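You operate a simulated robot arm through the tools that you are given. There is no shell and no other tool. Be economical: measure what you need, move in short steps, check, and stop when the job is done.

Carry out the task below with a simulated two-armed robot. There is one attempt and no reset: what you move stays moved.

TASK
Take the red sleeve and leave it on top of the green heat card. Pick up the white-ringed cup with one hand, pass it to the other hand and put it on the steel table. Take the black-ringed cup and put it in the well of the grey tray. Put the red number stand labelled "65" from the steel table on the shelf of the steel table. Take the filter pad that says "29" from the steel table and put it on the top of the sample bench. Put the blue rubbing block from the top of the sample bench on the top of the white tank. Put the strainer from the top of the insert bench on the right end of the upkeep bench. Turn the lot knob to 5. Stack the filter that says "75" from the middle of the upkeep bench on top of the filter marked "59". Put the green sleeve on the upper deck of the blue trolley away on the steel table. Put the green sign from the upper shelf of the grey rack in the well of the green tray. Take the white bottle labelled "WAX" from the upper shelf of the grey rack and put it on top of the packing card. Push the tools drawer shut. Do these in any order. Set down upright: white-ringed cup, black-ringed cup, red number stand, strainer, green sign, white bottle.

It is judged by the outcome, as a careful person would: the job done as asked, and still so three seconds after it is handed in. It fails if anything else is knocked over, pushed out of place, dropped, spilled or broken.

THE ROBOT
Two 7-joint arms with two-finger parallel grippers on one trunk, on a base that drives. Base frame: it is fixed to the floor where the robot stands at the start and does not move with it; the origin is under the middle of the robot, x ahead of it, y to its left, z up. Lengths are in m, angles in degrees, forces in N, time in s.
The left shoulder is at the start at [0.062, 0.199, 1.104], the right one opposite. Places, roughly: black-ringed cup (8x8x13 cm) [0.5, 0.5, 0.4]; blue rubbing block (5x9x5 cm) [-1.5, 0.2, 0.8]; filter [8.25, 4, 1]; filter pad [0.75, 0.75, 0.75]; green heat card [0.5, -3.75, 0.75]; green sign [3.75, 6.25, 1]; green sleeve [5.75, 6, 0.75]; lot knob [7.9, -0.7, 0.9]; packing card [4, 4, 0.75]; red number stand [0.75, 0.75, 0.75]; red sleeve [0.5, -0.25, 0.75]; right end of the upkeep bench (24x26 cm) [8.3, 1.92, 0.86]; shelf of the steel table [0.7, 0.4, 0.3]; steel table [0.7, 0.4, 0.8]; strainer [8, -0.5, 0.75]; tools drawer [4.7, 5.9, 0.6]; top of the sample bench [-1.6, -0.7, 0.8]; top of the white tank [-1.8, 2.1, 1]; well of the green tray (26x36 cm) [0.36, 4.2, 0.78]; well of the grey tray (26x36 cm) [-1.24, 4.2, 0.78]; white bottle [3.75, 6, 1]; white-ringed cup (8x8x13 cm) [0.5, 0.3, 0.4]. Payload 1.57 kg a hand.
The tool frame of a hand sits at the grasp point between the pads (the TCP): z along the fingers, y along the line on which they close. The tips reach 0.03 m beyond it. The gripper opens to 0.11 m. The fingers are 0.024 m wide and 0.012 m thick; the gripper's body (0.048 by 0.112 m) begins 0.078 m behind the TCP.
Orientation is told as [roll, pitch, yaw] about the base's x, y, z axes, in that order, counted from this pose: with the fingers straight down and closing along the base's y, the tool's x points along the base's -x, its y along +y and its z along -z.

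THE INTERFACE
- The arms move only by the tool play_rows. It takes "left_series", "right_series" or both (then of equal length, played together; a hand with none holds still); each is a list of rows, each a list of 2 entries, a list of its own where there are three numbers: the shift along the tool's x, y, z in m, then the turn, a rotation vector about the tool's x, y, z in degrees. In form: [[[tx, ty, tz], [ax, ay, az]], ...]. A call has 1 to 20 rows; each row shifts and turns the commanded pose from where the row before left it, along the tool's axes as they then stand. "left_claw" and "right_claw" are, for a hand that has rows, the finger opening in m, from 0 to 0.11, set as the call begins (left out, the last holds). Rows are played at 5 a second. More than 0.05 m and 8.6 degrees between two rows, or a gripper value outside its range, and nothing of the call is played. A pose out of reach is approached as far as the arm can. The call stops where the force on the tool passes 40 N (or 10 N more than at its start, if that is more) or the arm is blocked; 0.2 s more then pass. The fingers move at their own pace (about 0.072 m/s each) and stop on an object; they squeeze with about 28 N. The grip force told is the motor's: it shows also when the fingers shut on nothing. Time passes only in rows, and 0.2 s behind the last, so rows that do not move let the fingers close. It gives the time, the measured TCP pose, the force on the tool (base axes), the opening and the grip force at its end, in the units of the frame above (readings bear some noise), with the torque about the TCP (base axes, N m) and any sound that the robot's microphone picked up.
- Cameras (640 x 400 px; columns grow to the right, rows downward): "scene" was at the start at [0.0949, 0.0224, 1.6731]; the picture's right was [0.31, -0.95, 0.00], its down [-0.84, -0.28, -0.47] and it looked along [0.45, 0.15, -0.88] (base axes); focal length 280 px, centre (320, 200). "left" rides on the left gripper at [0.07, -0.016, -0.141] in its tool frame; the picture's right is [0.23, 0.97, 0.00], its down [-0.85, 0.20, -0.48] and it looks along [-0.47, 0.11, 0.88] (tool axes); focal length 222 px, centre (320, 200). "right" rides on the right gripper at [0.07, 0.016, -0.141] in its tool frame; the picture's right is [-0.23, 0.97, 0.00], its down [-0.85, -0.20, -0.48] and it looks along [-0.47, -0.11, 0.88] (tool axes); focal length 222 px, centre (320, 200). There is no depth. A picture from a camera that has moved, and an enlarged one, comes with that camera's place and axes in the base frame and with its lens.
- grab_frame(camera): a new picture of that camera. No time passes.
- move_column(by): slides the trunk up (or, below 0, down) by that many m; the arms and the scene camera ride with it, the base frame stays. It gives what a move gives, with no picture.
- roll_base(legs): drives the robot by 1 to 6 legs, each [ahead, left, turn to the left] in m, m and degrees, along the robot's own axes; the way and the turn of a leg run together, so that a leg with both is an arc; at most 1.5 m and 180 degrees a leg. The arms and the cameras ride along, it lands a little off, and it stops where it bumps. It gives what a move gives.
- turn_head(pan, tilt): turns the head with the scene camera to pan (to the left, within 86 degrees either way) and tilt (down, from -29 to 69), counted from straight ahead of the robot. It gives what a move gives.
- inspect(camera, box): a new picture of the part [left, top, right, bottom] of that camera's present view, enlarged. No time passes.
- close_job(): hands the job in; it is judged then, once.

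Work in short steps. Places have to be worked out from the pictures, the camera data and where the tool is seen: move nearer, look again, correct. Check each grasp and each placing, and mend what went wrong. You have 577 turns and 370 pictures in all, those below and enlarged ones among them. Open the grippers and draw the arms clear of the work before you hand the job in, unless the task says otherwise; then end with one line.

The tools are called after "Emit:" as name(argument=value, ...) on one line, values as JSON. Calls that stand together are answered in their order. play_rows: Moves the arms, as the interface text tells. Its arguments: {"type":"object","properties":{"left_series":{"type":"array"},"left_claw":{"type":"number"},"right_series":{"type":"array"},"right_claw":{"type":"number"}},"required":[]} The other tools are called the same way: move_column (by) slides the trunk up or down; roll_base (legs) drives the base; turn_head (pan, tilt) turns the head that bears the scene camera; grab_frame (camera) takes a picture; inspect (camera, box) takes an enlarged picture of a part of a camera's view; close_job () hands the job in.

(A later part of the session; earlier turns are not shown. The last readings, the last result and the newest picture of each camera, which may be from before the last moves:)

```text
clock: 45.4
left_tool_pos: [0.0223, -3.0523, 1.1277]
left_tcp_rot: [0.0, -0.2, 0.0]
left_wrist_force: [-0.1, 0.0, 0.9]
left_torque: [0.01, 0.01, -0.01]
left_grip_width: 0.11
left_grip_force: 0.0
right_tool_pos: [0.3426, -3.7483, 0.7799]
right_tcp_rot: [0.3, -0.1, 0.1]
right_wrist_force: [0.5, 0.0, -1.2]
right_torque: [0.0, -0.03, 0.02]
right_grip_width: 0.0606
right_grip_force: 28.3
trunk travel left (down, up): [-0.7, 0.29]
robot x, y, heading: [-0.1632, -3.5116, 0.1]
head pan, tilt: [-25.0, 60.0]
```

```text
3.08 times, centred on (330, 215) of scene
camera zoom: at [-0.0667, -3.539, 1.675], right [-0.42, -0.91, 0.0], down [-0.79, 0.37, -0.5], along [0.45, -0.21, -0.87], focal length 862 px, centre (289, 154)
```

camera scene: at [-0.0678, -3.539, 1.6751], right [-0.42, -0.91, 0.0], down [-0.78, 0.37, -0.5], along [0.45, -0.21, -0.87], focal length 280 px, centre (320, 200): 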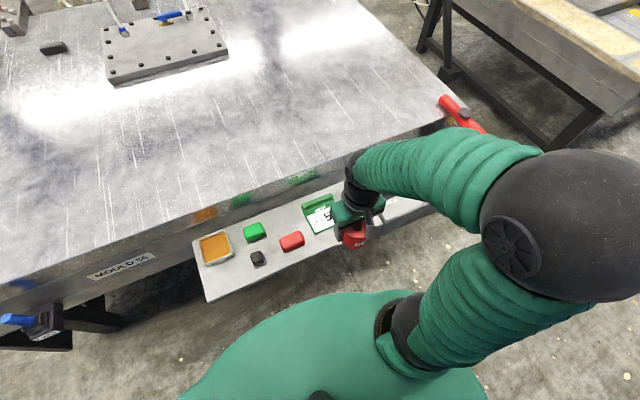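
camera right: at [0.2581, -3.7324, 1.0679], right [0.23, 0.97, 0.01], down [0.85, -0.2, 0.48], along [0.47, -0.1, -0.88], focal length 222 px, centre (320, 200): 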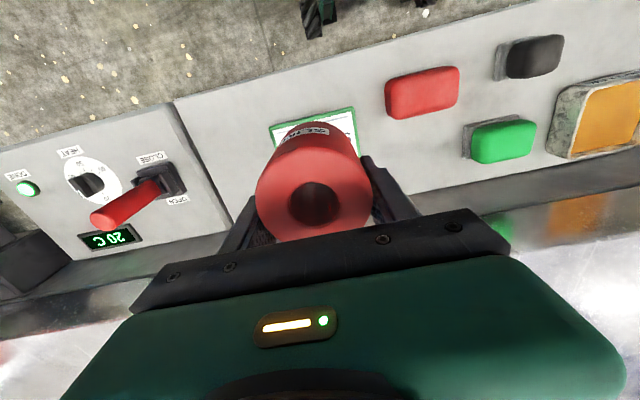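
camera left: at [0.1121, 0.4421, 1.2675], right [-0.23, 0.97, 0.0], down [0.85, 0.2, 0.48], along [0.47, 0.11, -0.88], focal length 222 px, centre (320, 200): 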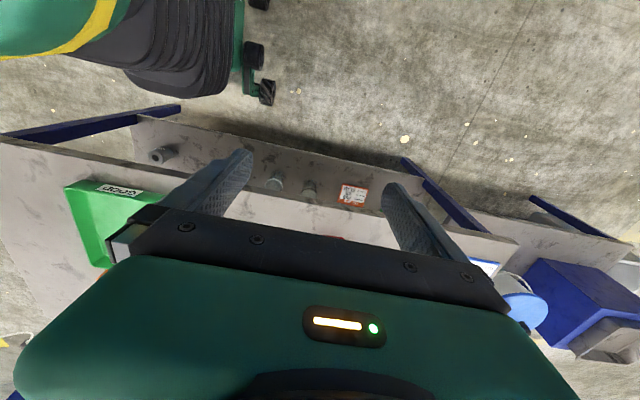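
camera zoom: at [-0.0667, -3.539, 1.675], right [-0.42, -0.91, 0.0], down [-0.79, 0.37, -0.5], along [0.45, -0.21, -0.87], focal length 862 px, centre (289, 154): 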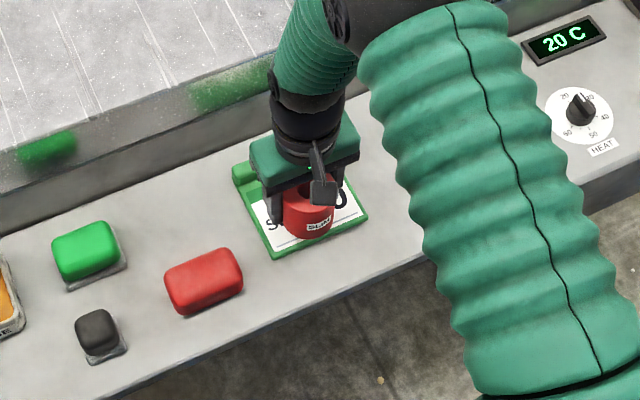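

Still not touching; nudge another 1.2 cm in and continue.

Emit:
play_rows(right_series=[[[-0.012, 0, 0.0], [0, 0, 0]], [[0, 0, 0.004], [0, 0, 0]], [[0, 0, 0.004], [0, 0, 0]], [[0, 0, 0.004], [0, 0, 0]], [[0, 0, 0.004], [0, 0, 0]], [[0, 0, 0.004], [0, 0, 0]], [[0, 0, 0.004], [0, 0, 0]]])

Emit:
inspect(camera="scene", box=[260, 170, 360, 250])

```text
clock: 47.0
left_tool_pos: [0.0196, -3.0506, 1.1286]
left_tcp_rot: [-0.1, -0.1, 0.0]
left_wrist_force: [0.0, 0.2, 0.2]
left_torque: [0.03, -0.01, 0.0]
left_grip_width: 0.1099
left_grip_force: 0.0
right_tool_pos: [0.3529, -3.7468, 0.7598]
right_tcp_rot: [0.2, -0.5, 0.0]
right_wrist_force: [-5.0, -2.9, 33.9]
right_torque: [-0.48, 0.66, 0.04]
right_grip_width: 0.0608
right_grip_force: 28.0
trunk travel left (down, up): [-0.7, 0.29]
robot x, y, heading: [-0.1643, -3.5042, 0.2]
head pan, tilt: [-25.0, 60.0]
```

```text
5.00 times, centred on (310, 210) of scene
camera zoom: at [-0.0748, -3.5357, 1.6762], right [-0.42, -0.91, 0.0], down [-0.78, 0.37, -0.5], along [0.46, -0.21, -0.86], focal length 1401 px, centre (370, 150)
```

zoom: 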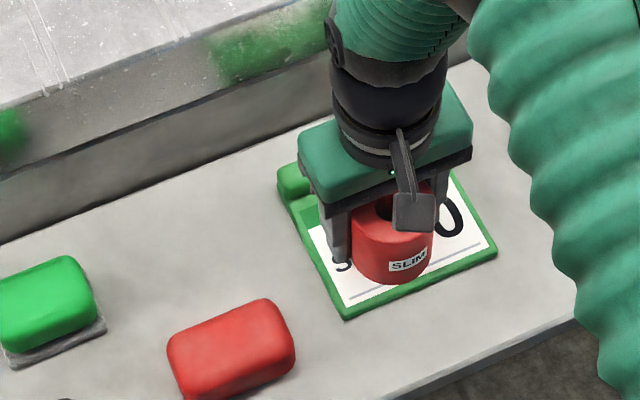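

Sleeve rests on the card face. Ease pressure, open, and rise.

Emit:
play_rows(right_series=[[[0, 0, -0.004], [0, 0, 0]], [[0, 0, 0], [0, 0, 0]]])

Emit:
play_rows(right_series=[[[0, 0, 0], [0, 0, 0]], [[0, 0, 0], [0, 0, 0]], [[0, 0, -0.02], [0, 0, 0]], [[0, 0, -0.045], [0, 0, 0]], [[0, 0, -0.045], [0, 0, 0]], [[0, 0, -0.045], [0, 0, 0]], [[0, 0, -0.045], [0, 0, 0]], [[0, 0, -0.045], [0, 0, 0]]], right_claw=0.085)

Emit:
inspect(camera="scene", box=[230, 150, 430, 280])

```text
clock: 47.6
left_tool_pos: [0.0218, -3.0512, 1.1269]
left_tcp_rot: [0.0, -0.1, 0.0]
left_wrist_force: [0.1, 0.1, -0.7]
left_torque: [-0.02, 0.02, -0.02]
left_grip_width: 0.1101
left_grip_force: 0.0
right_tool_pos: [0.3528, -3.7466, 0.7604]
right_tcp_rot: [0.2, -0.2, 0.0]
right_wrist_force: [-0.3, -2.8, 14.3]
right_torque: [-0.64, 0.0, -0.08]
right_grip_width: 0.0609
right_grip_force: 27.7
trunk travel left (down, up): [-0.7, 0.29]
robot x, y, heading: [-0.1603, -3.5121, -0.1]
head pan, tilt: [-25.0, 60.0]
```

```text
clock: 49.4
left_tool_pos: [0.0218, -3.0522, 1.127]
left_tcp_rot: [0.0, -0.1, 0.0]
left_wrist_force: [-0.4, 0.8, -1.0]
left_torque: [-0.02, -0.03, -0.05]
left_grip_width: 0.1101
left_grip_force: 0.1
right_tool_pos: [0.35, -3.7465, 1.0084]
right_tcp_rot: [0.3, -0.1, 0.0]
right_wrist_force: [1.0, 0.0, 0.3]
right_torque: [-0.01, -0.01, 0.01]
right_grip_width: 0.085
right_grip_force: 0.1
trunk travel left (down, up): [-0.7, 0.29]
robot x, y, heading: [-0.1607, -3.5138, -0.1]
head pan, tilt: [-25.0, 60.0]
```

```text
3.08 times, centred on (330, 215) of scene
camera zoom: at [-0.0693, -3.5385, 1.6751], right [-0.42, -0.91, 0.0], down [-0.79, 0.37, -0.5], along [0.45, -0.21, -0.87], focal length 862 px, centre (289, 154)
```

zoom: 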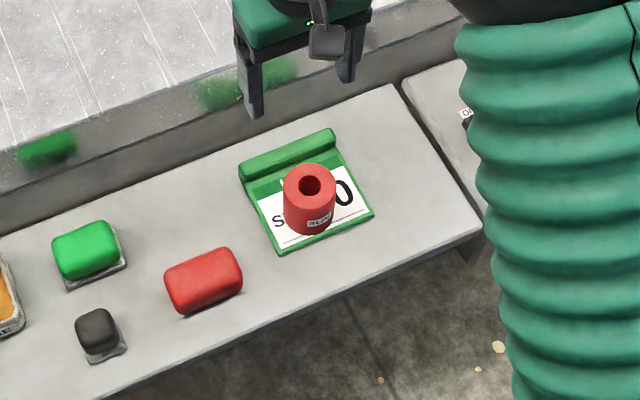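

Sleeve is on the card. Pull the right hand back and drive round to the far side of the steel table for the 65 stand and pad 29.

Emit:
play_rows(right_series=[[[0.045, 0, -0.02], [0, 0, 0]], [[0.045, 0, -0.02], [0, 0, 0]], [[0.048, 0, 0], [0, 0, 0]], [[0.048, 0, 0], [0, 0, 0]]], right_claw=0.11)

Emit:
roll_base(legs=[[-0.3, 0, 0], [0, 1.03, 0], [0, 1.03, 0], [1.0, 0, 0], [1.0, 0, 0]])

Emit:
roll_base(legs=[[0, 1.1, 0], [0, 1.1, 0], [0, 0, 180]])

Emit:
turn_head(pan=0, tilt=45)

Emit:
grab_frame(camera="scene")

```text
clock: 50.4
left_tool_pos: [0.0206, -3.0522, 1.1279]
left_tcp_rot: [0.0, -0.1, 0.0]
left_wrist_force: [-1.1, 0.5, 0.9]
left_torque: [-0.02, -0.04, 0.01]
left_grip_width: 0.1099
left_grip_force: 0.1
right_tool_pos: [0.1658, -3.7483, 1.0457]
right_tcp_rot: [0.3, -0.2, 0.0]
right_wrist_force: [-0.8, 0.3, -0.1]
right_torque: [0.02, -0.03, -0.01]
right_grip_width: 0.1101
right_grip_force: 0.0
trunk travel left (down, up): [-0.7, 0.29]
robot x, y, heading: [-0.1598, -3.508, 0.1]
head pan, tilt: [-25.0, 60.0]
```

```text
clock: 72.0
left_tool_pos: [1.7705, -1.013, 1.1263]
left_tcp_rot: [0.1, 0.0, -1.0]
left_wrist_force: [-0.2, 0.7, 0.4]
left_torque: [-0.02, -0.02, 0.04]
left_grip_width: 0.1101
left_grip_force: 0.2
right_tool_pos: [1.9036, -1.7109, 1.0449]
right_tcp_rot: [0.3, -0.2, -0.9]
right_wrist_force: [0.5, -0.4, 0.5]
right_torque: [-0.01, 0.01, 0.01]
right_grip_width: 0.11
right_grip_force: 0.1
trunk travel left (down, up): [-0.7, 0.29]
robot x, y, heading: [1.5808, -1.4628, -1.1]
head pan, tilt: [-25.0, 60.0]
```

```text
clock: 90.5
left_tool_pos: [1.4696, 0.308, 1.1269]
left_tcp_rot: [0.1, 0.0, -179.3]
left_wrist_force: [-0.8, 0.9, 0.3]
left_torque: [-0.01, 0.03, -0.03]
left_grip_width: 0.11
left_grip_force: 0.0
right_tool_pos: [1.3165, 1.003, 1.0448]
right_tcp_rot: [0.2, -0.1, -179.2]
right_wrist_force: [0.3, 0.1, -1.1]
right_torque: [0.0, 0.01, 0.01]
right_grip_width: 0.11
right_grip_force: 0.0
trunk travel left (down, up): [-0.7, 0.29]
robot x, y, heading: [1.6479, 0.7729, -179.3]
head pan, tilt: [-25.0, 60.0]
```

```text
clock: 91.3
left_tool_pos: [1.4703, 0.3087, 1.1266]
left_tcp_rot: [0.0, 0.0, -179.3]
left_wrist_force: [0.3, 0.3, -0.2]
left_torque: [0.0, 0.0, 0.01]
left_grip_width: 0.1099
left_grip_force: 0.0
right_tool_pos: [1.3168, 1.0025, 1.0453]
right_tcp_rot: [0.3, -0.2, -179.3]
right_wrist_force: [0.1, -0.2, 0.2]
right_torque: [0.02, 0.02, -0.02]
right_grip_width: 0.1102
right_grip_force: 0.2
trunk travel left (down, up): [-0.7, 0.29]
robot x, y, heading: [1.6479, 0.7715, -179.5]
head pan, tilt: [0.0, 45.0]
```

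```text
332 pictures are left
camera scene: at [1.5363, 0.7664, 1.6945], right [-0.01, 1.0, 0.0], down [0.71, 0.01, -0.71], along [-0.71, -0.01, -0.71], focal length 280 px, centre (320, 200)
```

scene: 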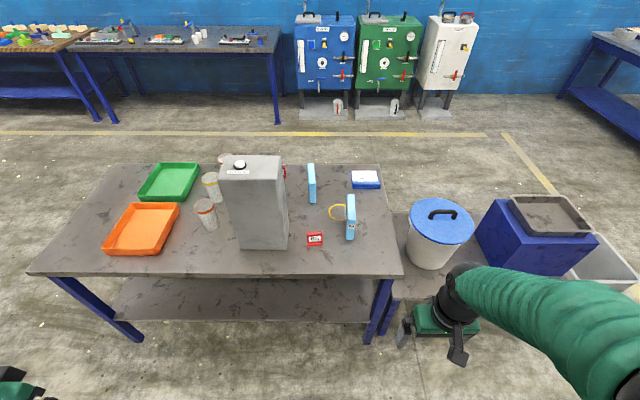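

Zoom on the stand and the pad from this side.

Emit:
inspect(camera="scene", box=[270, 150, 400, 260])

```text
3.64 times, centred on (335, 205) of scene
camera zoom: at [1.5363, 0.7664, 1.6945], right [-0.01, 1.0, 0.0], down [0.71, 0.01, -0.71], along [-0.71, -0.01, -0.71], focal length 1019 px, centre (266, 182)
```

zoom: 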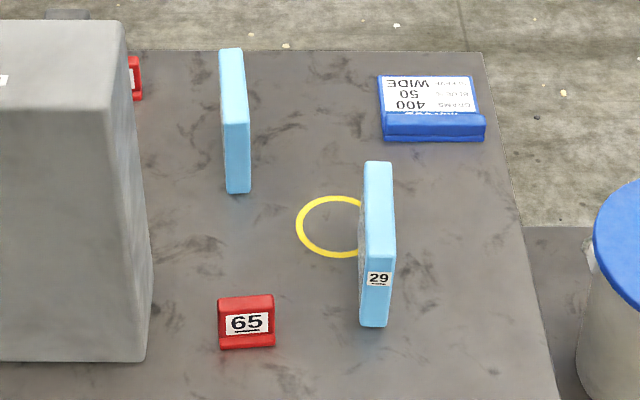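

Confirmed 65 and 29. Move robot so the right hand faces the stand: ahead 0.22 and left 0.22, then tilt the right tool 45° forward.

Emit:
roll_base(legs=[[0.0, 0.21, -0.5], [0.2, 0, 0]])

Emit:
play_rows(right_series=[[[0, 0, 0], [0, -7.5, 0]], [[0, 0, 0], [0, -7.5, 0]], [[0, 0, 0], [0, -7.5, 0]], [[0, 0, 0], [0, -7.5, 0]], [[0, 0, 0], [0, -7.5, 0]], [[0, 0, 0], [0, -7.5, 0]], [[0, 0, 0], [0, 0, 0]]])

Emit:
grab_frame(camera="scene")

Emit:
grab_frame(camera="right")

```text
clock: 94.2
left_tool_pos: [1.2714, 0.0998, 1.1262]
left_tcp_rot: [-0.1, -0.3, -179.9]
left_wrist_force: [-0.1, -0.6, -0.4]
left_torque: [0.03, 0.07, 0.03]
left_grip_width: 0.11
left_grip_force: 0.0
right_tool_pos: [1.1262, 0.7968, 1.0467]
right_tcp_rot: [0.3, -0.2, -180.0]
right_wrist_force: [-0.1, 0.3, -0.3]
right_torque: [0.04, 0.02, -0.07]
right_grip_width: 0.1101
right_grip_force: 0.1
trunk travel left (down, up): [-0.7, 0.29]
robot x, y, heading: [1.4531, 0.5579, 180.0]
head pan, tilt: [0.0, 45.0]
```

```text
clock: 95.8
left_tool_pos: [1.2674, 0.1019, 1.127]
left_tcp_rot: [0.0, 0.0, -179.9]
left_wrist_force: [0.1, -0.2, 0.3]
left_torque: [0.01, -0.01, -0.01]
left_grip_width: 0.11
left_grip_force: 0.2
right_tool_pos: [1.0199, 0.8153, 1.0801]
right_tcp_rot: [2.5, -37.0, 179.5]
right_wrist_force: [-0.6, -0.1, 0.1]
right_torque: [-0.02, 0.03, 0.01]
right_grip_width: 0.1099
right_grip_force: 0.0
right hand out of reach, approached as far as the arm can: row 2, 3, 4, 5, 6
trunk travel left (down, up): [-0.7, 0.29]
robot x, y, heading: [1.4536, 0.5633, 179.8]
head pan, tilt: [0.0, 45.0]
```

```text
330 pictures are left
camera scene: at [1.3403, 0.5589, 1.6946], right [0.0, 1.0, 0.0], down [0.71, 0.0, -0.71], along [-0.71, 0.0, -0.71], focal length 280 px, centre (320, 200)
```

scene: 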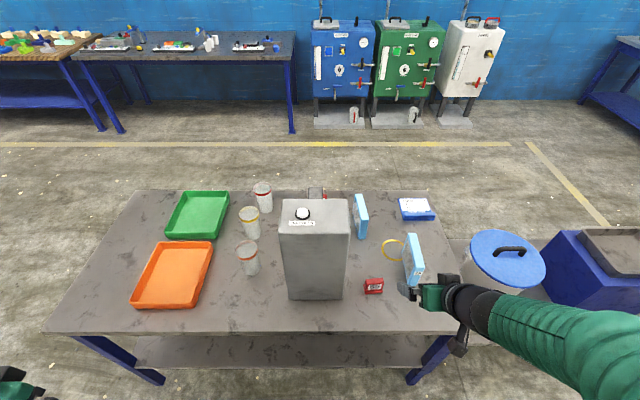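

```text
329 pictures are left
camera right: at [1.1602, 0.8049, 1.1496], right [-0.16, -0.97, 0.17], down [-0.4, 0.22, 0.89], along [-0.9, 0.08, -0.42], focal length 222 px, centre (320, 200)
```

right: 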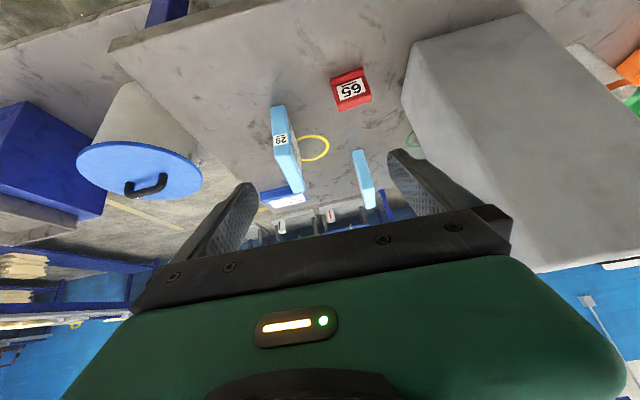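

The tilt reaches ~37° when near; commanded 45°. Move in to a standoff before the stand with opening 0.085.

Emit:
play_rows(right_series=[[[-0.003, 0.012, 0.045], [0, 0, 0]], [[-0.003, 0.012, 0.045], [0, 0, 0]], [[-0.003, 0.012, 0.045], [0, 0, 0]], [[-0.003, 0.012, 0.045], [0, 0, 0]], [[0, 0, 0], [0, 0, 0]], [[0, 0, 0], [0, 0, 0]]], right_claw=0.085)

Emit:
grab_frame(camera="right")

Emit:
inspect(camera="scene", box=[280, 200, 480, 330])

```text
clock: 97.2
left_tool_pos: [1.2687, 0.1022, 1.1268]
left_tcp_rot: [0.1, 0.1, -180.0]
left_wrist_force: [-0.3, 0.2, 0.2]
left_torque: [0.02, 0.02, 0.04]
left_grip_width: 0.1101
left_grip_force: 0.0
right_tool_pos: [0.9028, 0.7598, 0.9448]
right_tcp_rot: [2.5, -37.1, 179.6]
right_wrist_force: [0.2, -0.3, -0.2]
right_torque: [0.0, -0.02, 0.01]
right_grip_width: 0.085
right_grip_force: 0.1
trunk travel left (down, up): [-0.7, 0.29]
robot x, y, heading: [1.4507, 0.5589, -180.1]
head pan, tilt: [0.0, 45.0]
```

```text
328 pictures are left
camera right: at [1.0442, 0.7485, 1.0154], right [-0.16, -0.97, 0.17], down [-0.4, 0.22, 0.89], along [-0.9, 0.08, -0.42], focal length 222 px, centre (320, 200)
```

right: 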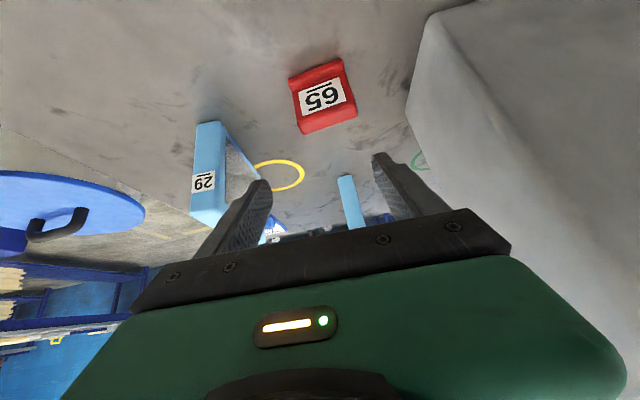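

```text
3.08 times, centred on (380, 265) of scene
camera zoom: at [1.3405, 0.5598, 1.6946], right [0.0, 1.0, 0.0], down [0.71, 0.0, -0.71], along [-0.71, 0.0, -0.71], focal length 862 px, centre (135, 0)
```

zoom: 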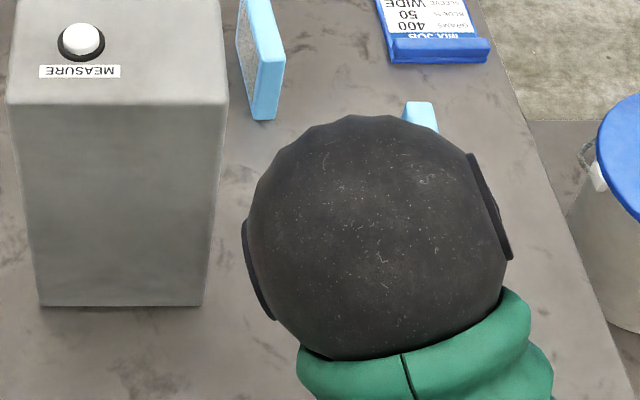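

Stand at ≈(0.882,0.740). Descend onto it with fingers straddling its sides.

Emit:
play_rows(right_series=[[[0.005, 0.02, 0.01], [0, 0, 0]], [[0.015, 0, 0.028], [0, 0, 0]], [[0.015, 0, 0.028], [0, 0, 0]], [[0, 0, 0], [0, 0, 0]]])

Emit:
grab_frame(camera="right")

```text
clock: 98.1
left_tool_pos: [1.2683, 0.1046, 1.1261]
left_tcp_rot: [0.0, -0.1, -180.0]
left_wrist_force: [-0.2, -0.1, 0.1]
left_torque: [0.03, 0.03, -0.02]
left_grip_width: 0.11
left_grip_force: 0.0
right_tool_pos: [0.8816, 0.8084, 0.8917]
right_tcp_rot: [4.9, -39.1, 169.1]
right_wrist_force: [-0.5, -0.6, -0.5]
right_torque: [0.0, 0.02, -0.01]
right_grip_width: 0.0849
right_grip_force: 0.0
trunk travel left (down, up): [-0.7, 0.29]
robot x, y, heading: [1.4508, 0.5616, 180.0]
head pan, tilt: [0.0, 45.0]
stopped in row 4 (right hand): the arm was blocked; the commanded pose is now the measured one
```

```text
326 pictures are left
camera right: at [1.0224, 0.777, 0.9561], right [-0.3, -0.93, 0.21], down [-0.32, 0.3, 0.9], along [-0.9, 0.21, -0.39], focal length 222 px, centre (320, 200)
```

right: 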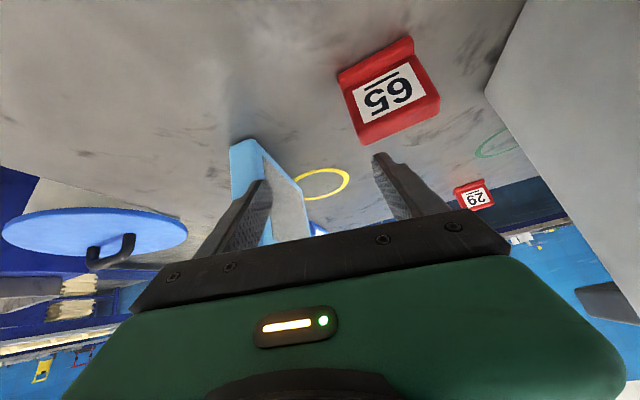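

The arm was blocked and drifted right. Look at the whole scene to see what touches.

Emit:
grab_frame(camera="scene")

```text
325 pictures are left
camera scene: at [1.3388, 0.5603, 1.6928], right [0.0, 1.0, 0.0], down [0.71, 0.0, -0.71], along [-0.71, 0.0, -0.71], focal length 280 px, centre (320, 200)
```

scene: 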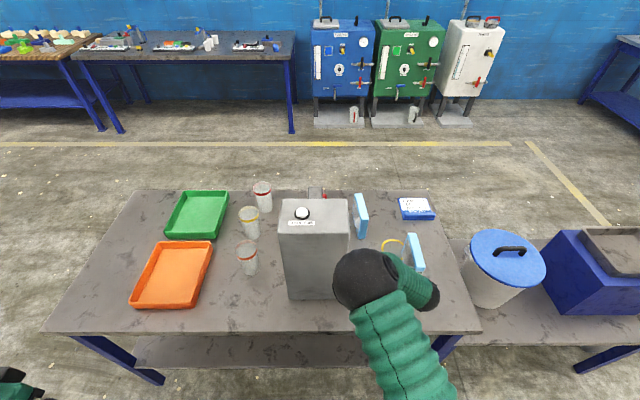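

The elbow ball met the gauge. Ease right, then raise the trunk fully so the elbow passes above the gauge.

Emit:
play_rows(right_series=[[[0, -0.015, -0.02], [0, 0, 0]], [[-0.01, 0, -0.03], [0, 0, 0]], [[0, 0, 0], [0, 0, 0]]])

Emit:
move_column(by=0.28)

Emit:
grab_frame(camera="scene")

```text
clock: 99.1
left_tool_pos: [1.2688, 0.102, 1.1293]
left_tcp_rot: [0.0, -0.1, -180.0]
left_wrist_force: [0.5, -0.5, 1.1]
left_torque: [-0.02, -0.01, 0.01]
left_grip_width: 0.1099
left_grip_force: 0.0
right_tool_pos: [0.9178, 0.8517, 0.9317]
right_tcp_rot: [3.3, -38.4, 166.9]
right_wrist_force: [-0.6, -0.5, -0.4]
right_torque: [0.03, -0.02, -0.01]
right_grip_width: 0.0848
right_grip_force: 0.0
trunk travel left (down, up): [-0.7, 0.29]
robot x, y, heading: [1.4534, 0.5586, 180.0]
head pan, tilt: [0.0, 45.0]
stopped in row 3 (right hand): the arm was blocked; the commanded pose is now the measured one
```

```text
clock: 101.9
left_tool_pos: [1.2678, 0.1018, 1.408]
left_tcp_rot: [0.0, -0.1, -180.0]
left_wrist_force: [0.1, -0.2, 0.2]
left_torque: [0.01, 0.0, -0.02]
left_grip_width: 0.1102
left_grip_force: 0.0
right_tool_pos: [0.916, 0.8444, 1.2122]
right_tcp_rot: [3.7, -38.5, 167.5]
right_wrist_force: [-0.6, -1.1, -0.5]
right_torque: [-0.02, 0.01, -0.01]
right_grip_width: 0.0852
right_grip_force: 0.1
trunk travel left (down, up): [-0.98, 0.01]
robot x, y, heading: [1.451, 0.5593, 180.2]
head pan, tilt: [0.0, 45.0]
```

```text
324 pictures are left
camera scene: at [1.3388, 0.5584, 1.9753], right [0.0, 1.0, 0.0], down [0.71, 0.0, -0.71], along [-0.71, 0.0, -0.71], focal length 280 px, centre (320, 200)
```

scene: 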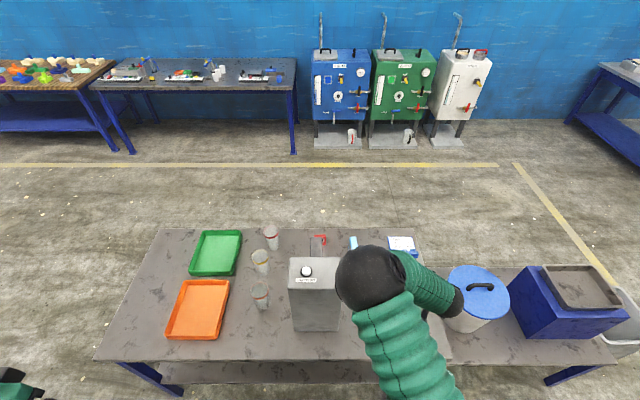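

Now re-aim yaw and descend toward the stand from above.

Emit:
play_rows(right_series=[[[0, 0.04, 0], [-3.9, 0, -4.9]], [[0, 0.04, 0], [-3.9, 0, -4.9]], [[0, 0.02, 0], [0, 0, 0]], [[0.025, 0, 0.036], [0, 0, 0]], [[0.025, 0, 0.036], [0, 0, 0]], [[0.025, 0, 0.036], [0, 0, 0]], [[0.025, 0, 0.036], [0, 0, 0]], [[0, 0, 0], [0, 0, 0]]])

Emit:
grab_frame(camera="scene")

Emit:
grab_frame(camera="right")

```text
clock: 102.7
left_tool_pos: [1.2687, 0.1026, 1.4082]
left_tcp_rot: [-0.1, -0.2, 180.0]
left_wrist_force: [-0.5, 0.4, -0.5]
left_torque: [-0.01, 0.04, 0.03]
left_grip_width: 0.1101
left_grip_force: 0.2
right_tool_pos: [0.9102, 0.8359, 1.219]
right_tcp_rot: [4.3, -39.7, 169.4]
right_wrist_force: [-0.1, 0.1, 0.2]
right_torque: [-0.04, -0.01, -0.02]
right_grip_width: 0.0851
right_grip_force: 0.0
trunk travel left (down, up): [-0.98, 0.01]
robot x, y, heading: [1.4526, 0.5596, 180.0]
head pan, tilt: [0.0, 45.0]
stopped in row 4 (right hand): the arm was blocked; the commanded pose is now the measured one
```

```text
323 pictures are left
camera scene: at [1.3387, 0.5583, 1.9744], right [0.0, 1.0, 0.0], down [0.71, 0.0, -0.71], along [-0.71, 0.0, -0.71], focal length 280 px, centre (320, 200)
```

scene: 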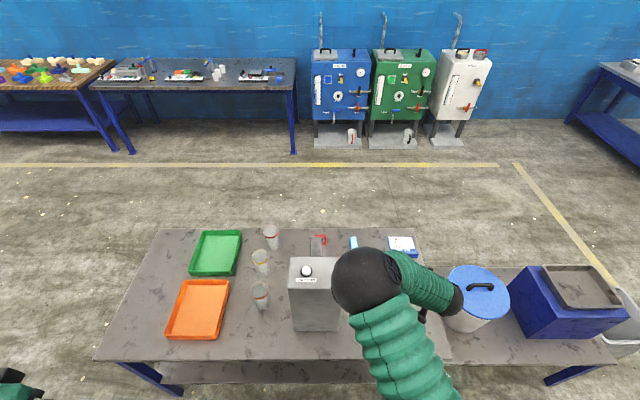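

```text
322 pictures are left
camera right: at [1.0504, 0.8035, 1.2835], right [-0.31, -0.93, 0.2], down [-0.31, 0.3, 0.9], along [-0.9, 0.21, -0.38], focal length 222 px, centre (320, 200)
```

right: 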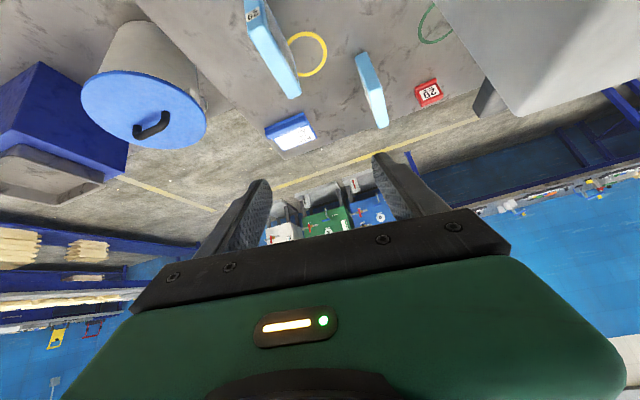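

Likely a joint limit with the elbow swung inward. Unfold: bring the right hand back out to the side and turn the tool vertical again.

Emit:
play_rows(right_series=[[[0.02, -0.03, -0.02], [0, 6, 0]], [[0.02, -0.03, -0.02], [0, 6, 0]], [[0.02, -0.03, -0.02], [0, 6, 0]], [[0.02, -0.03, -0.02], [0, 6, 0]], [[0.03, -0.03, 0], [0, 6, 0]], [[0.03, -0.03, 0], [0, 5, 0]], [[0.03, -0.02, 0], [0, 5, 0]], [[0, 0, 0], [0, 0, 0]]])

Emit:
grab_frame(camera="scene")

```text
clock: 104.5
left_tool_pos: [1.268, 0.1048, 1.4083]
left_tcp_rot: [0.2, -0.1, -180.0]
left_wrist_force: [-0.4, -0.3, -0.3]
left_torque: [0.04, -0.01, -0.01]
left_grip_width: 0.1098
left_grip_force: 0.0
right_tool_pos: [1.1336, 1.01, 1.2216]
right_tcp_rot: [3.0, 0.6, 172.4]
right_wrist_force: [-1.1, 1.1, -0.5]
right_torque: [0.02, -0.04, 0.02]
right_grip_width: 0.0849
right_grip_force: 0.1
trunk travel left (down, up): [-0.98, 0.01]
robot x, y, heading: [1.452, 0.5618, 180.1]
head pan, tilt: [0.0, 45.0]
```

```text
321 pictures are left
camera scene: at [1.3399, 0.5614, 1.9745], right [0.0, 1.0, 0.0], down [0.71, 0.0, -0.71], along [-0.71, 0.0, -0.71], focal length 280 px, centre (320, 200)
```

scene: 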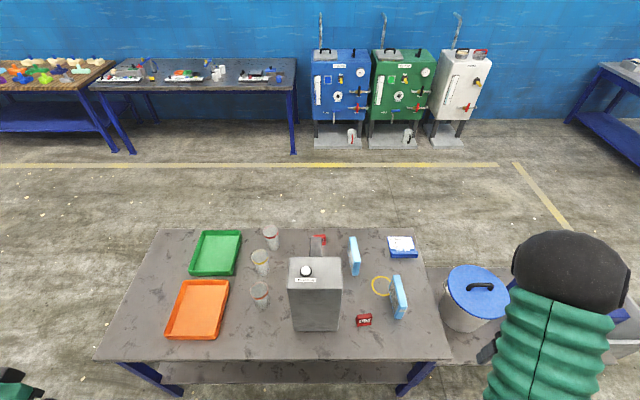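

Elbow is out again. Shift the base left 0.17 so the stand lies more to the right side, then tilt while moving forward.

Emit:
roll_base(legs=[[0, 0.17, 0]])

Emit:
play_rows(right_series=[[[-0.04, 0, 0.0], [0, -5, 3]], [[-0.04, 0, 0], [0, -6, 3]], [[-0.035, 0, 0.02], [0, -6, 1]], [[-0.03, 0.0, 0.03], [0, -6, 0]], [[-0.02, 0.0, 0.03], [0, -6, 0]], [[-0.02, 0.0, 0.03], [0, -6, 0]], [[0, 0, 0], [0, -6, 0]]])

Emit:
grab_frame(camera="scene")

Emit:
grab_frame(camera="right")

```text
clock: 106.0
left_tool_pos: [1.2697, -0.0313, 1.4186]
left_tcp_rot: [1.4, 0.0, 179.9]
left_wrist_force: [-1.6, 1.0, 0.6]
left_torque: [-0.06, -0.01, -0.02]
left_grip_width: 0.1101
left_grip_force: 0.2
right_tool_pos: [1.133, 0.8697, 1.2093]
right_tcp_rot: [4.2, 0.8, 172.4]
right_wrist_force: [1.0, 1.8, -0.2]
right_torque: [-0.15, 0.04, -0.01]
right_grip_width: 0.0847
right_grip_force: 0.2
trunk travel left (down, up): [-0.98, 0.01]
robot x, y, heading: [1.4531, 0.3953, -180.1]
head pan, tilt: [0.0, 45.0]
```

```text
clock: 107.6
left_tool_pos: [1.2721, -0.0641, 1.4077]
left_tcp_rot: [0.1, -0.3, 179.9]
left_wrist_force: [0.2, -0.3, -0.4]
left_torque: [-0.02, 0.01, -0.01]
left_grip_width: 0.1104
left_grip_force: 0.1
right_tool_pos: [0.9231, 0.8833, 1.1548]
right_tcp_rot: [4.7, -40.2, 162.2]
right_wrist_force: [0.0, 1.0, -0.1]
right_torque: [-0.01, -0.01, 0.02]
right_grip_width: 0.0849
right_grip_force: 0.0
trunk travel left (down, up): [-0.98, 0.01]
robot x, y, heading: [1.4483, 0.3984, -180.2]
head pan, tilt: [0.0, 45.0]
```

```text
320 pictures are left
camera scene: at [1.3424, 0.3865, 1.9747], right [0.0, 1.0, 0.0], down [0.71, 0.0, -0.71], along [-0.71, 0.0, -0.71], focal length 280 px, centre (320, 200)
```

scene: 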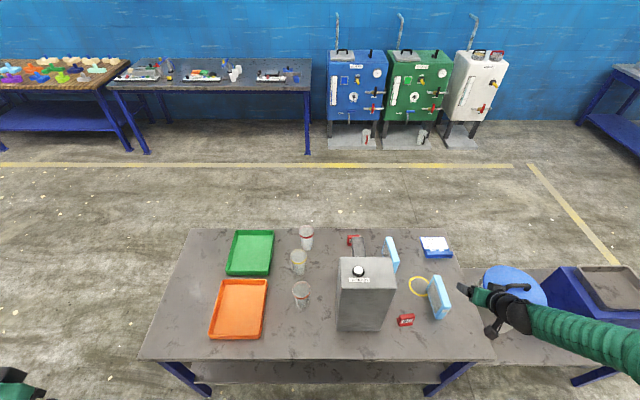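

```text
319 pictures are left
camera right: at [1.0596, 0.8348, 1.2166], right [-0.41, -0.89, 0.21], down [-0.27, 0.33, 0.9], along [-0.87, 0.32, -0.37], focal length 222 px, centre (320, 200)
```

right: 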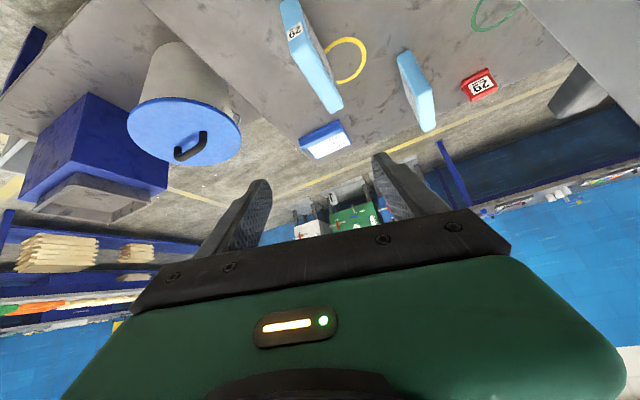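

Elbow stays outward now. Fix yaw by +18°, shift left, and descend.

Emit:
play_rows(right_series=[[[0, 0.03, 0], [-3.8, 0, -4.6]], [[0, 0.035, 0], [-3.8, 0, -4.6]], [[0, 0.035, 0], [-3.8, 0, -4.6]], [[0, 0.03, 0], [0, 0, 0]], [[0.025, 0, 0.036], [0, 0, 0]], [[0.025, 0, 0.036], [0, 0, 0]], [[0.025, 0, 0.036], [0, 0, 0]], [[0.0, 0, 0.0], [0, 0, 0]]])

Emit:
grab_frame(camera="scene")

Emit:
grab_frame(camera="right")

```text
clock: 109.4
left_tool_pos: [1.2711, -0.0726, 1.4057]
left_tcp_rot: [-0.3, -0.2, 179.9]
left_wrist_force: [-0.5, -0.1, 0.0]
left_torque: [0.01, 0.0, -0.03]
left_grip_width: 0.1099
left_grip_force: 0.1
right_tool_pos: [0.8952, 0.7393, 1.0323]
right_tcp_rot: [3.8, -41.0, -179.2]
right_wrist_force: [0.0, -0.5, 0.1]
right_torque: [0.05, 0.0, -0.01]
right_grip_width: 0.0851
right_grip_force: 0.1
trunk travel left (down, up): [-0.98, 0.01]
robot x, y, heading: [1.4515, 0.3978, -179.9]
head pan, tilt: [0.0, 45.0]
```

```text
318 pictures are left
camera scene: at [1.3407, 0.3811, 1.9746], right [0.0, 1.0, 0.01], down [0.71, 0.01, -0.71], along [-0.71, 0.0, -0.71], focal length 280 px, centre (320, 200)
```

scene: 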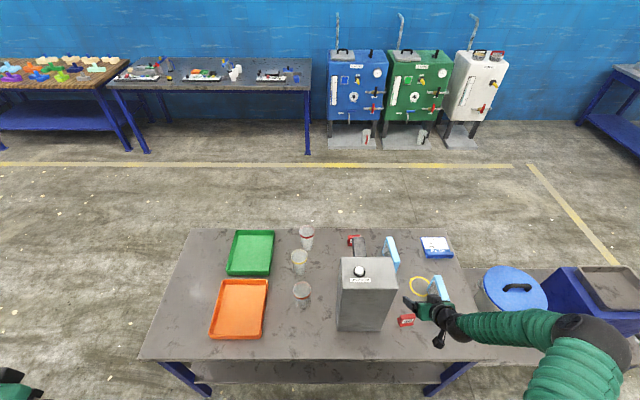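

```text
317 pictures are left
camera right: at [1.0419, 0.7347, 1.0931], right [-0.11, -0.97, 0.2], down [-0.34, 0.23, 0.91], along [-0.93, 0.04, -0.36], focal length 222 px, centre (320, 200)
```

right: 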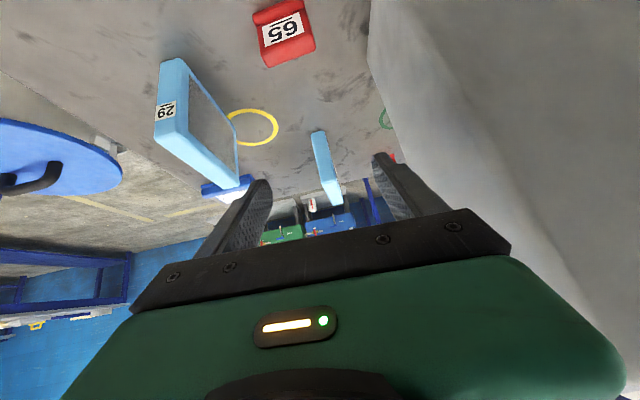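

Stand at ≈(0.876,0.740). Descend most of the way and recheck.

Emit:
play_rows(right_series=[[[0.03, 0, 0.038], [0, 0, 0]], [[0.03, 0, 0.038], [0, 0, 0]], [[0.03, 0, 0.038], [0, 0, 0]], [[0.0, 0, 0.0], [0, 0, 0]]])

Emit:
grab_frame(camera="right")

Emit:
inspect(camera="scene", box=[330, 220, 500, 350])

```text
clock: 110.4
left_tool_pos: [1.2695, -0.0697, 1.4069]
left_tcp_rot: [-0.1, -0.2, 179.9]
left_wrist_force: [0.6, 0.7, 0.4]
left_torque: [-0.02, 0.0, -0.03]
left_grip_width: 0.1102
left_grip_force: 0.0
right_tool_pos: [0.8879, 0.737, 0.8867]
right_tcp_rot: [4.1, -41.1, -179.3]
right_wrist_force: [0.6, 1.1, -0.3]
right_torque: [-0.02, 0.0, 0.01]
right_grip_width: 0.0852
right_grip_force: 0.1
trunk travel left (down, up): [-0.98, 0.01]
robot x, y, heading: [1.4523, 0.3919, -180.1]
head pan, tilt: [0.0, 45.0]
```

```text
316 pictures are left
camera right: at [1.0343, 0.7315, 0.9456], right [-0.12, -0.97, 0.2], down [-0.34, 0.23, 0.91], along [-0.93, 0.04, -0.36], focal length 222 px, centre (320, 200)
```

right: 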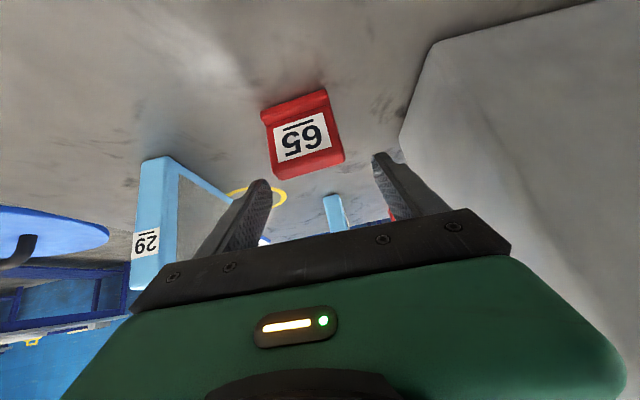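

```text
3.08 times, centred on (415, 285) of scene
camera zoom: at [1.3406, 0.3884, 1.9746], right [0.0, 1.0, 0.0], down [0.71, 0.0, -0.71], along [-0.71, 0.0, -0.71], focal length 862 px, centre (28, -62)
```

zoom: 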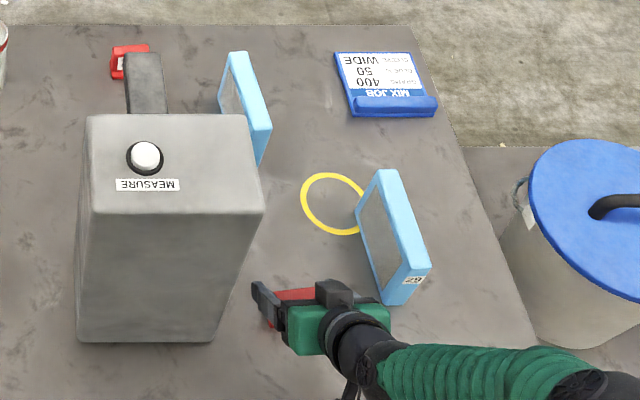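

Aligned. Last descent then close.

Emit:
play_rows(right_series=[[[0.013, -0.003, 0.02], [0, 0, 0]], [[0.008, 0, 0.01], [0, 0, 0]], [[0.005, 0, 0.007], [0, 0, 0]], [[0.0, 0, 0.0], [0, 0, 0]]])

Emit:
grab_frame(camera="right")

```text
clock: 111.4
left_tool_pos: [1.2698, -0.0675, 1.4066]
left_tcp_rot: [0.0, -0.1, 180.0]
left_wrist_force: [-0.7, 0.1, -0.6]
left_torque: [0.0, -0.01, 0.0]
left_grip_width: 0.1101
left_grip_force: 0.1
right_tool_pos: [0.8833, 0.7383, 0.8397]
right_tcp_rot: [4.1, -41.1, -179.5]
right_wrist_force: [0.2, 0.8, -0.3]
right_torque: [0.0, 0.02, 0.0]
right_grip_width: 0.0851
right_grip_force: 0.0
trunk travel left (down, up): [-0.98, 0.01]
robot x, y, heading: [1.4545, 0.3933, -179.9]
head pan, tilt: [0.0, 45.0]
```

```text
314 pictures are left
camera right: at [1.0285, 0.7334, 0.8994], right [-0.12, -0.97, 0.2], down [-0.34, 0.23, 0.91], along [-0.93, 0.04, -0.36], focal length 222 px, centre (320, 200)
```

right: 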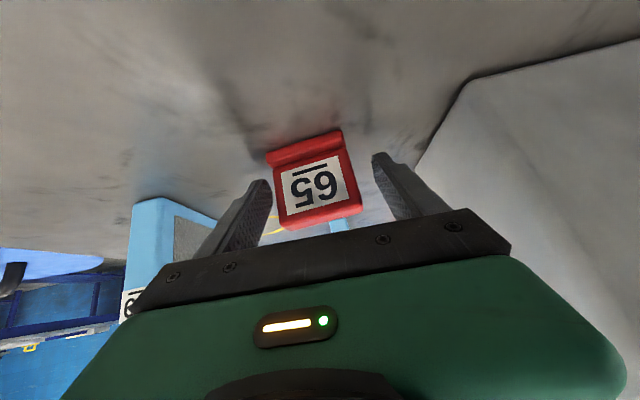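

Close on the stand.

Emit:
play_rows(right_series=[[[0, 0, 0], [0, 0, 0]], [[0, 0, 0], [0, 0, 0]], [[0, 0, 0], [0, 0, 0]]], right_claw=0)

Emit:
grab_frame(camera="right")

```text
clock: 112.2
left_tool_pos: [1.2682, -0.0681, 1.4055]
left_tcp_rot: [-0.2, -0.1, 179.8]
left_wrist_force: [-0.3, 0.5, -0.2]
left_torque: [0.01, 0.03, 0.01]
left_grip_width: 0.1102
left_grip_force: 0.1
right_tool_pos: [0.8817, 0.7377, 0.8401]
right_tcp_rot: [4.1, -41.0, -179.3]
right_wrist_force: [-0.1, -0.2, -0.1]
right_torque: [-0.04, 0.04, -0.01]
right_grip_width: 0.0592
right_grip_force: 28.1
trunk travel left (down, up): [-0.98, 0.01]
robot x, y, heading: [1.4524, 0.3926, -180.0]
head pan, tilt: [0.0, 45.0]
```

```text
313 pictures are left
camera right: at [1.0283, 0.7329, 0.8995], right [-0.12, -0.97, 0.2], down [-0.34, 0.23, 0.91], along [-0.93, 0.04, -0.36], focal length 222 px, centre (320, 200)
```

right: 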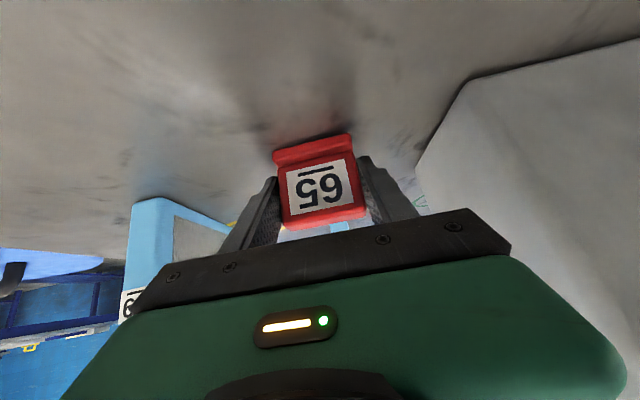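

Gripped. Lift 10 cm and back the base off the table.

Emit:
play_rows(right_series=[[[-0.022, 0, -0.025], [0, 0, 0]], [[-0.022, 0, -0.025], [0, 0, 0]], [[-0.022, 0, -0.025], [0, 0, 0]], [[0, 0, 0], [0, 0, 0]]])

Emit:
roll_base(legs=[[-0.45, 0, 0]])

Emit:
move_column(by=-0.5)

Emit:
grab_frame(camera="scene")

Emit:
grab_frame(camera="right")

```text
clock: 113.2
left_tool_pos: [1.2691, -0.0664, 1.4073]
left_tcp_rot: [0.0, -0.1, 179.9]
left_wrist_force: [-0.7, -0.1, -0.3]
left_torque: [-0.01, -0.02, 0.0]
left_grip_width: 0.1098
left_grip_force: 0.0
right_tool_pos: [0.883, 0.7436, 0.9402]
right_tcp_rot: [4.1, -41.0, -179.5]
right_wrist_force: [1.0, -0.4, -0.8]
right_torque: [-0.01, 0.0, 0.01]
right_grip_width: 0.0595
right_grip_force: 27.5
trunk travel left (down, up): [-0.98, 0.01]
robot x, y, heading: [1.4532, 0.3963, -180.1]
head pan, tilt: [0.0, 45.0]
```

```text
clock: 115.9
left_tool_pos: [1.7141, -0.065, 1.4064]
left_tcp_rot: [0.0, 0.0, -180.0]
left_wrist_force: [-0.3, 1.0, 0.6]
left_torque: [0.0, 0.0, -0.01]
left_grip_width: 0.1099
left_grip_force: 0.0
right_tool_pos: [1.3265, 0.7435, 0.9377]
right_tcp_rot: [4.1, -40.8, -179.3]
right_wrist_force: [-0.4, 0.2, 0.1]
right_torque: [-0.02, 0.02, 0.0]
right_grip_width: 0.0593
right_grip_force: 27.8
trunk travel left (down, up): [-0.98, 0.01]
robot x, y, heading: [1.9013, 0.3962, -179.5]
head pan, tilt: [0.0, 45.0]
```

```text
refused: -0.5 is not a number from -0.4 to 0.4
```

```text
312 pictures are left
camera scene: at [1.7798, 0.3944, 1.9741], right [0.0, 1.0, 0.0], down [0.71, 0.0, -0.7], along [-0.7, 0.0, -0.71], focal length 280 px, centre (320, 200)
```

scene: 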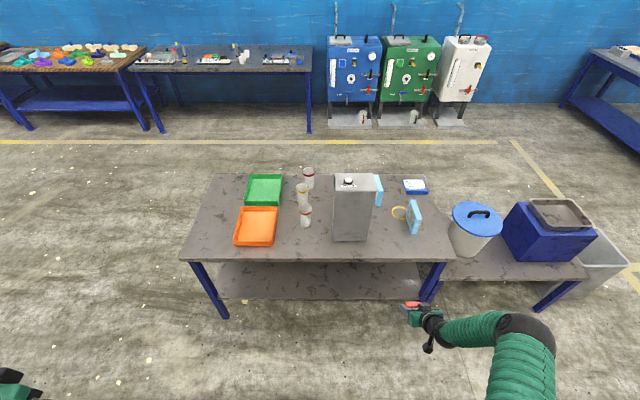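

```text
311 pictures are left
camera right: at [1.4708, 0.7388, 0.9983], right [-0.11, -0.97, 0.2], down [-0.35, 0.23, 0.91], along [-0.93, 0.03, -0.36], focal length 222 px, centre (320, 200)
```

right: 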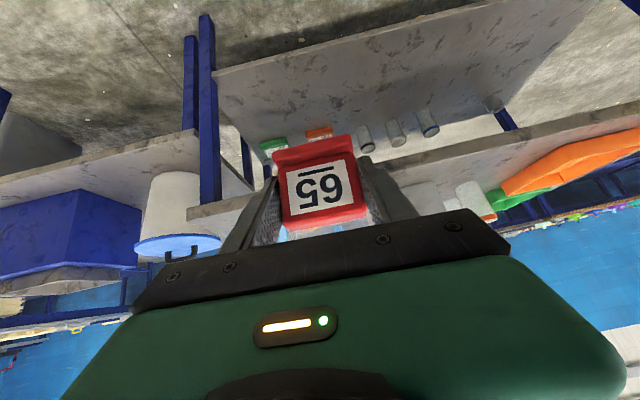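

Lower the trunk in two steps, and shift left to be in front of the middle of the shelf.

Emit:
roll_base(legs=[[0, 0.25, 0]])

Emit:
move_column(by=-0.4)

Emit:
move_column(by=-0.1)

Emit:
grab_frame(camera="scene")

Emit:
grab_frame(camera="right")

```text
clock: 117.7
left_tool_pos: [1.7216, -0.3136, 1.409]
left_tcp_rot: [0.1, -0.2, -179.9]
left_wrist_force: [0.7, 0.3, 0.5]
left_torque: [0.05, 0.02, 0.0]
left_grip_width: 0.11
left_grip_force: 0.0
right_tool_pos: [1.3292, 0.4954, 0.9412]
right_tcp_rot: [4.4, -41.1, -179.3]
right_wrist_force: [0.7, 0.4, -0.2]
right_torque: [-0.05, 0.02, 0.06]
right_grip_width: 0.0596
right_grip_force: 27.9
trunk travel left (down, up): [-0.98, 0.01]
robot x, y, heading: [1.8971, 0.1453, -180.0]
head pan, tilt: [0.0, 45.0]
```

```text
clock: 121.5
left_tool_pos: [1.7212, -0.3154, 1.0077]
left_tcp_rot: [0.1, -0.1, -179.8]
left_wrist_force: [0.2, 0.1, 0.2]
left_torque: [-0.02, 0.0, 0.04]
left_grip_width: 0.1099
left_grip_force: 0.0
right_tool_pos: [1.3288, 0.4933, 0.5404]
right_tcp_rot: [4.3, -41.2, -179.2]
right_wrist_force: [-0.2, 1.3, 0.2]
right_torque: [-0.02, 0.02, 0.02]
right_grip_width: 0.0592
right_grip_force: 28.0
trunk travel left (down, up): [-0.58, 0.41]
robot x, y, heading: [1.9024, 0.1435, -179.8]
head pan, tilt: [0.0, 45.0]
```

```text
clock: 122.9
left_tool_pos: [1.7214, -0.315, 0.9084]
left_tcp_rot: [0.0, -0.2, -179.9]
left_wrist_force: [-0.6, 0.0, 1.0]
left_torque: [-0.01, 0.03, 0.02]
left_grip_width: 0.1098
left_grip_force: 0.1
right_tool_pos: [1.33, 0.4922, 0.4401]
right_tcp_rot: [4.2, -41.2, -179.3]
right_wrist_force: [-0.1, -0.3, -0.5]
right_torque: [0.03, 0.0, -0.01]
right_grip_width: 0.0592
right_grip_force: 27.8
trunk travel left (down, up): [-0.48, 0.51]
robot x, y, heading: [1.8998, 0.1476, -179.7]
head pan, tilt: [0.0, 45.0]
```

```text
310 pictures are left
camera scene: at [1.7875, 0.1447, 1.4745], right [0.0, 1.0, 0.0], down [0.71, 0.0, -0.71], along [-0.71, 0.0, -0.71], focal length 280 px, centre (320, 200)
```

scene: 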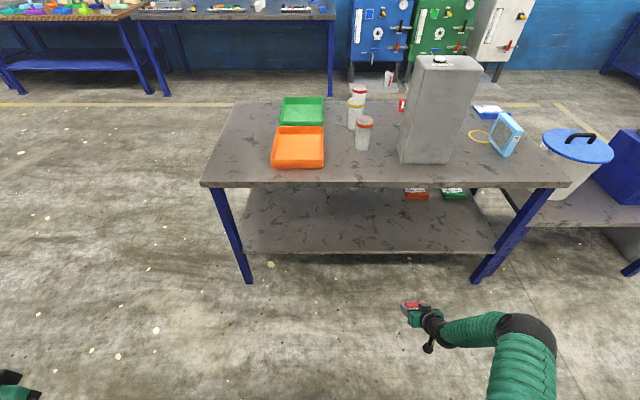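

```text
309 pictures are left
camera right: at [1.4758, 0.4888, 0.5002], right [-0.11, -0.97, 0.2], down [-0.34, 0.23, 0.91], along [-0.93, 0.03, -0.36], focal length 222 px, centre (320, 200)
```

right: 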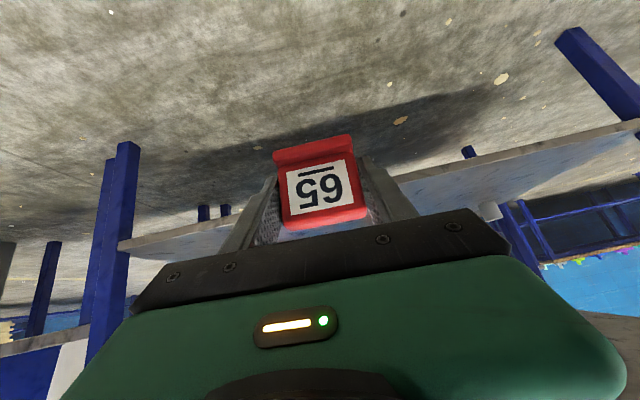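

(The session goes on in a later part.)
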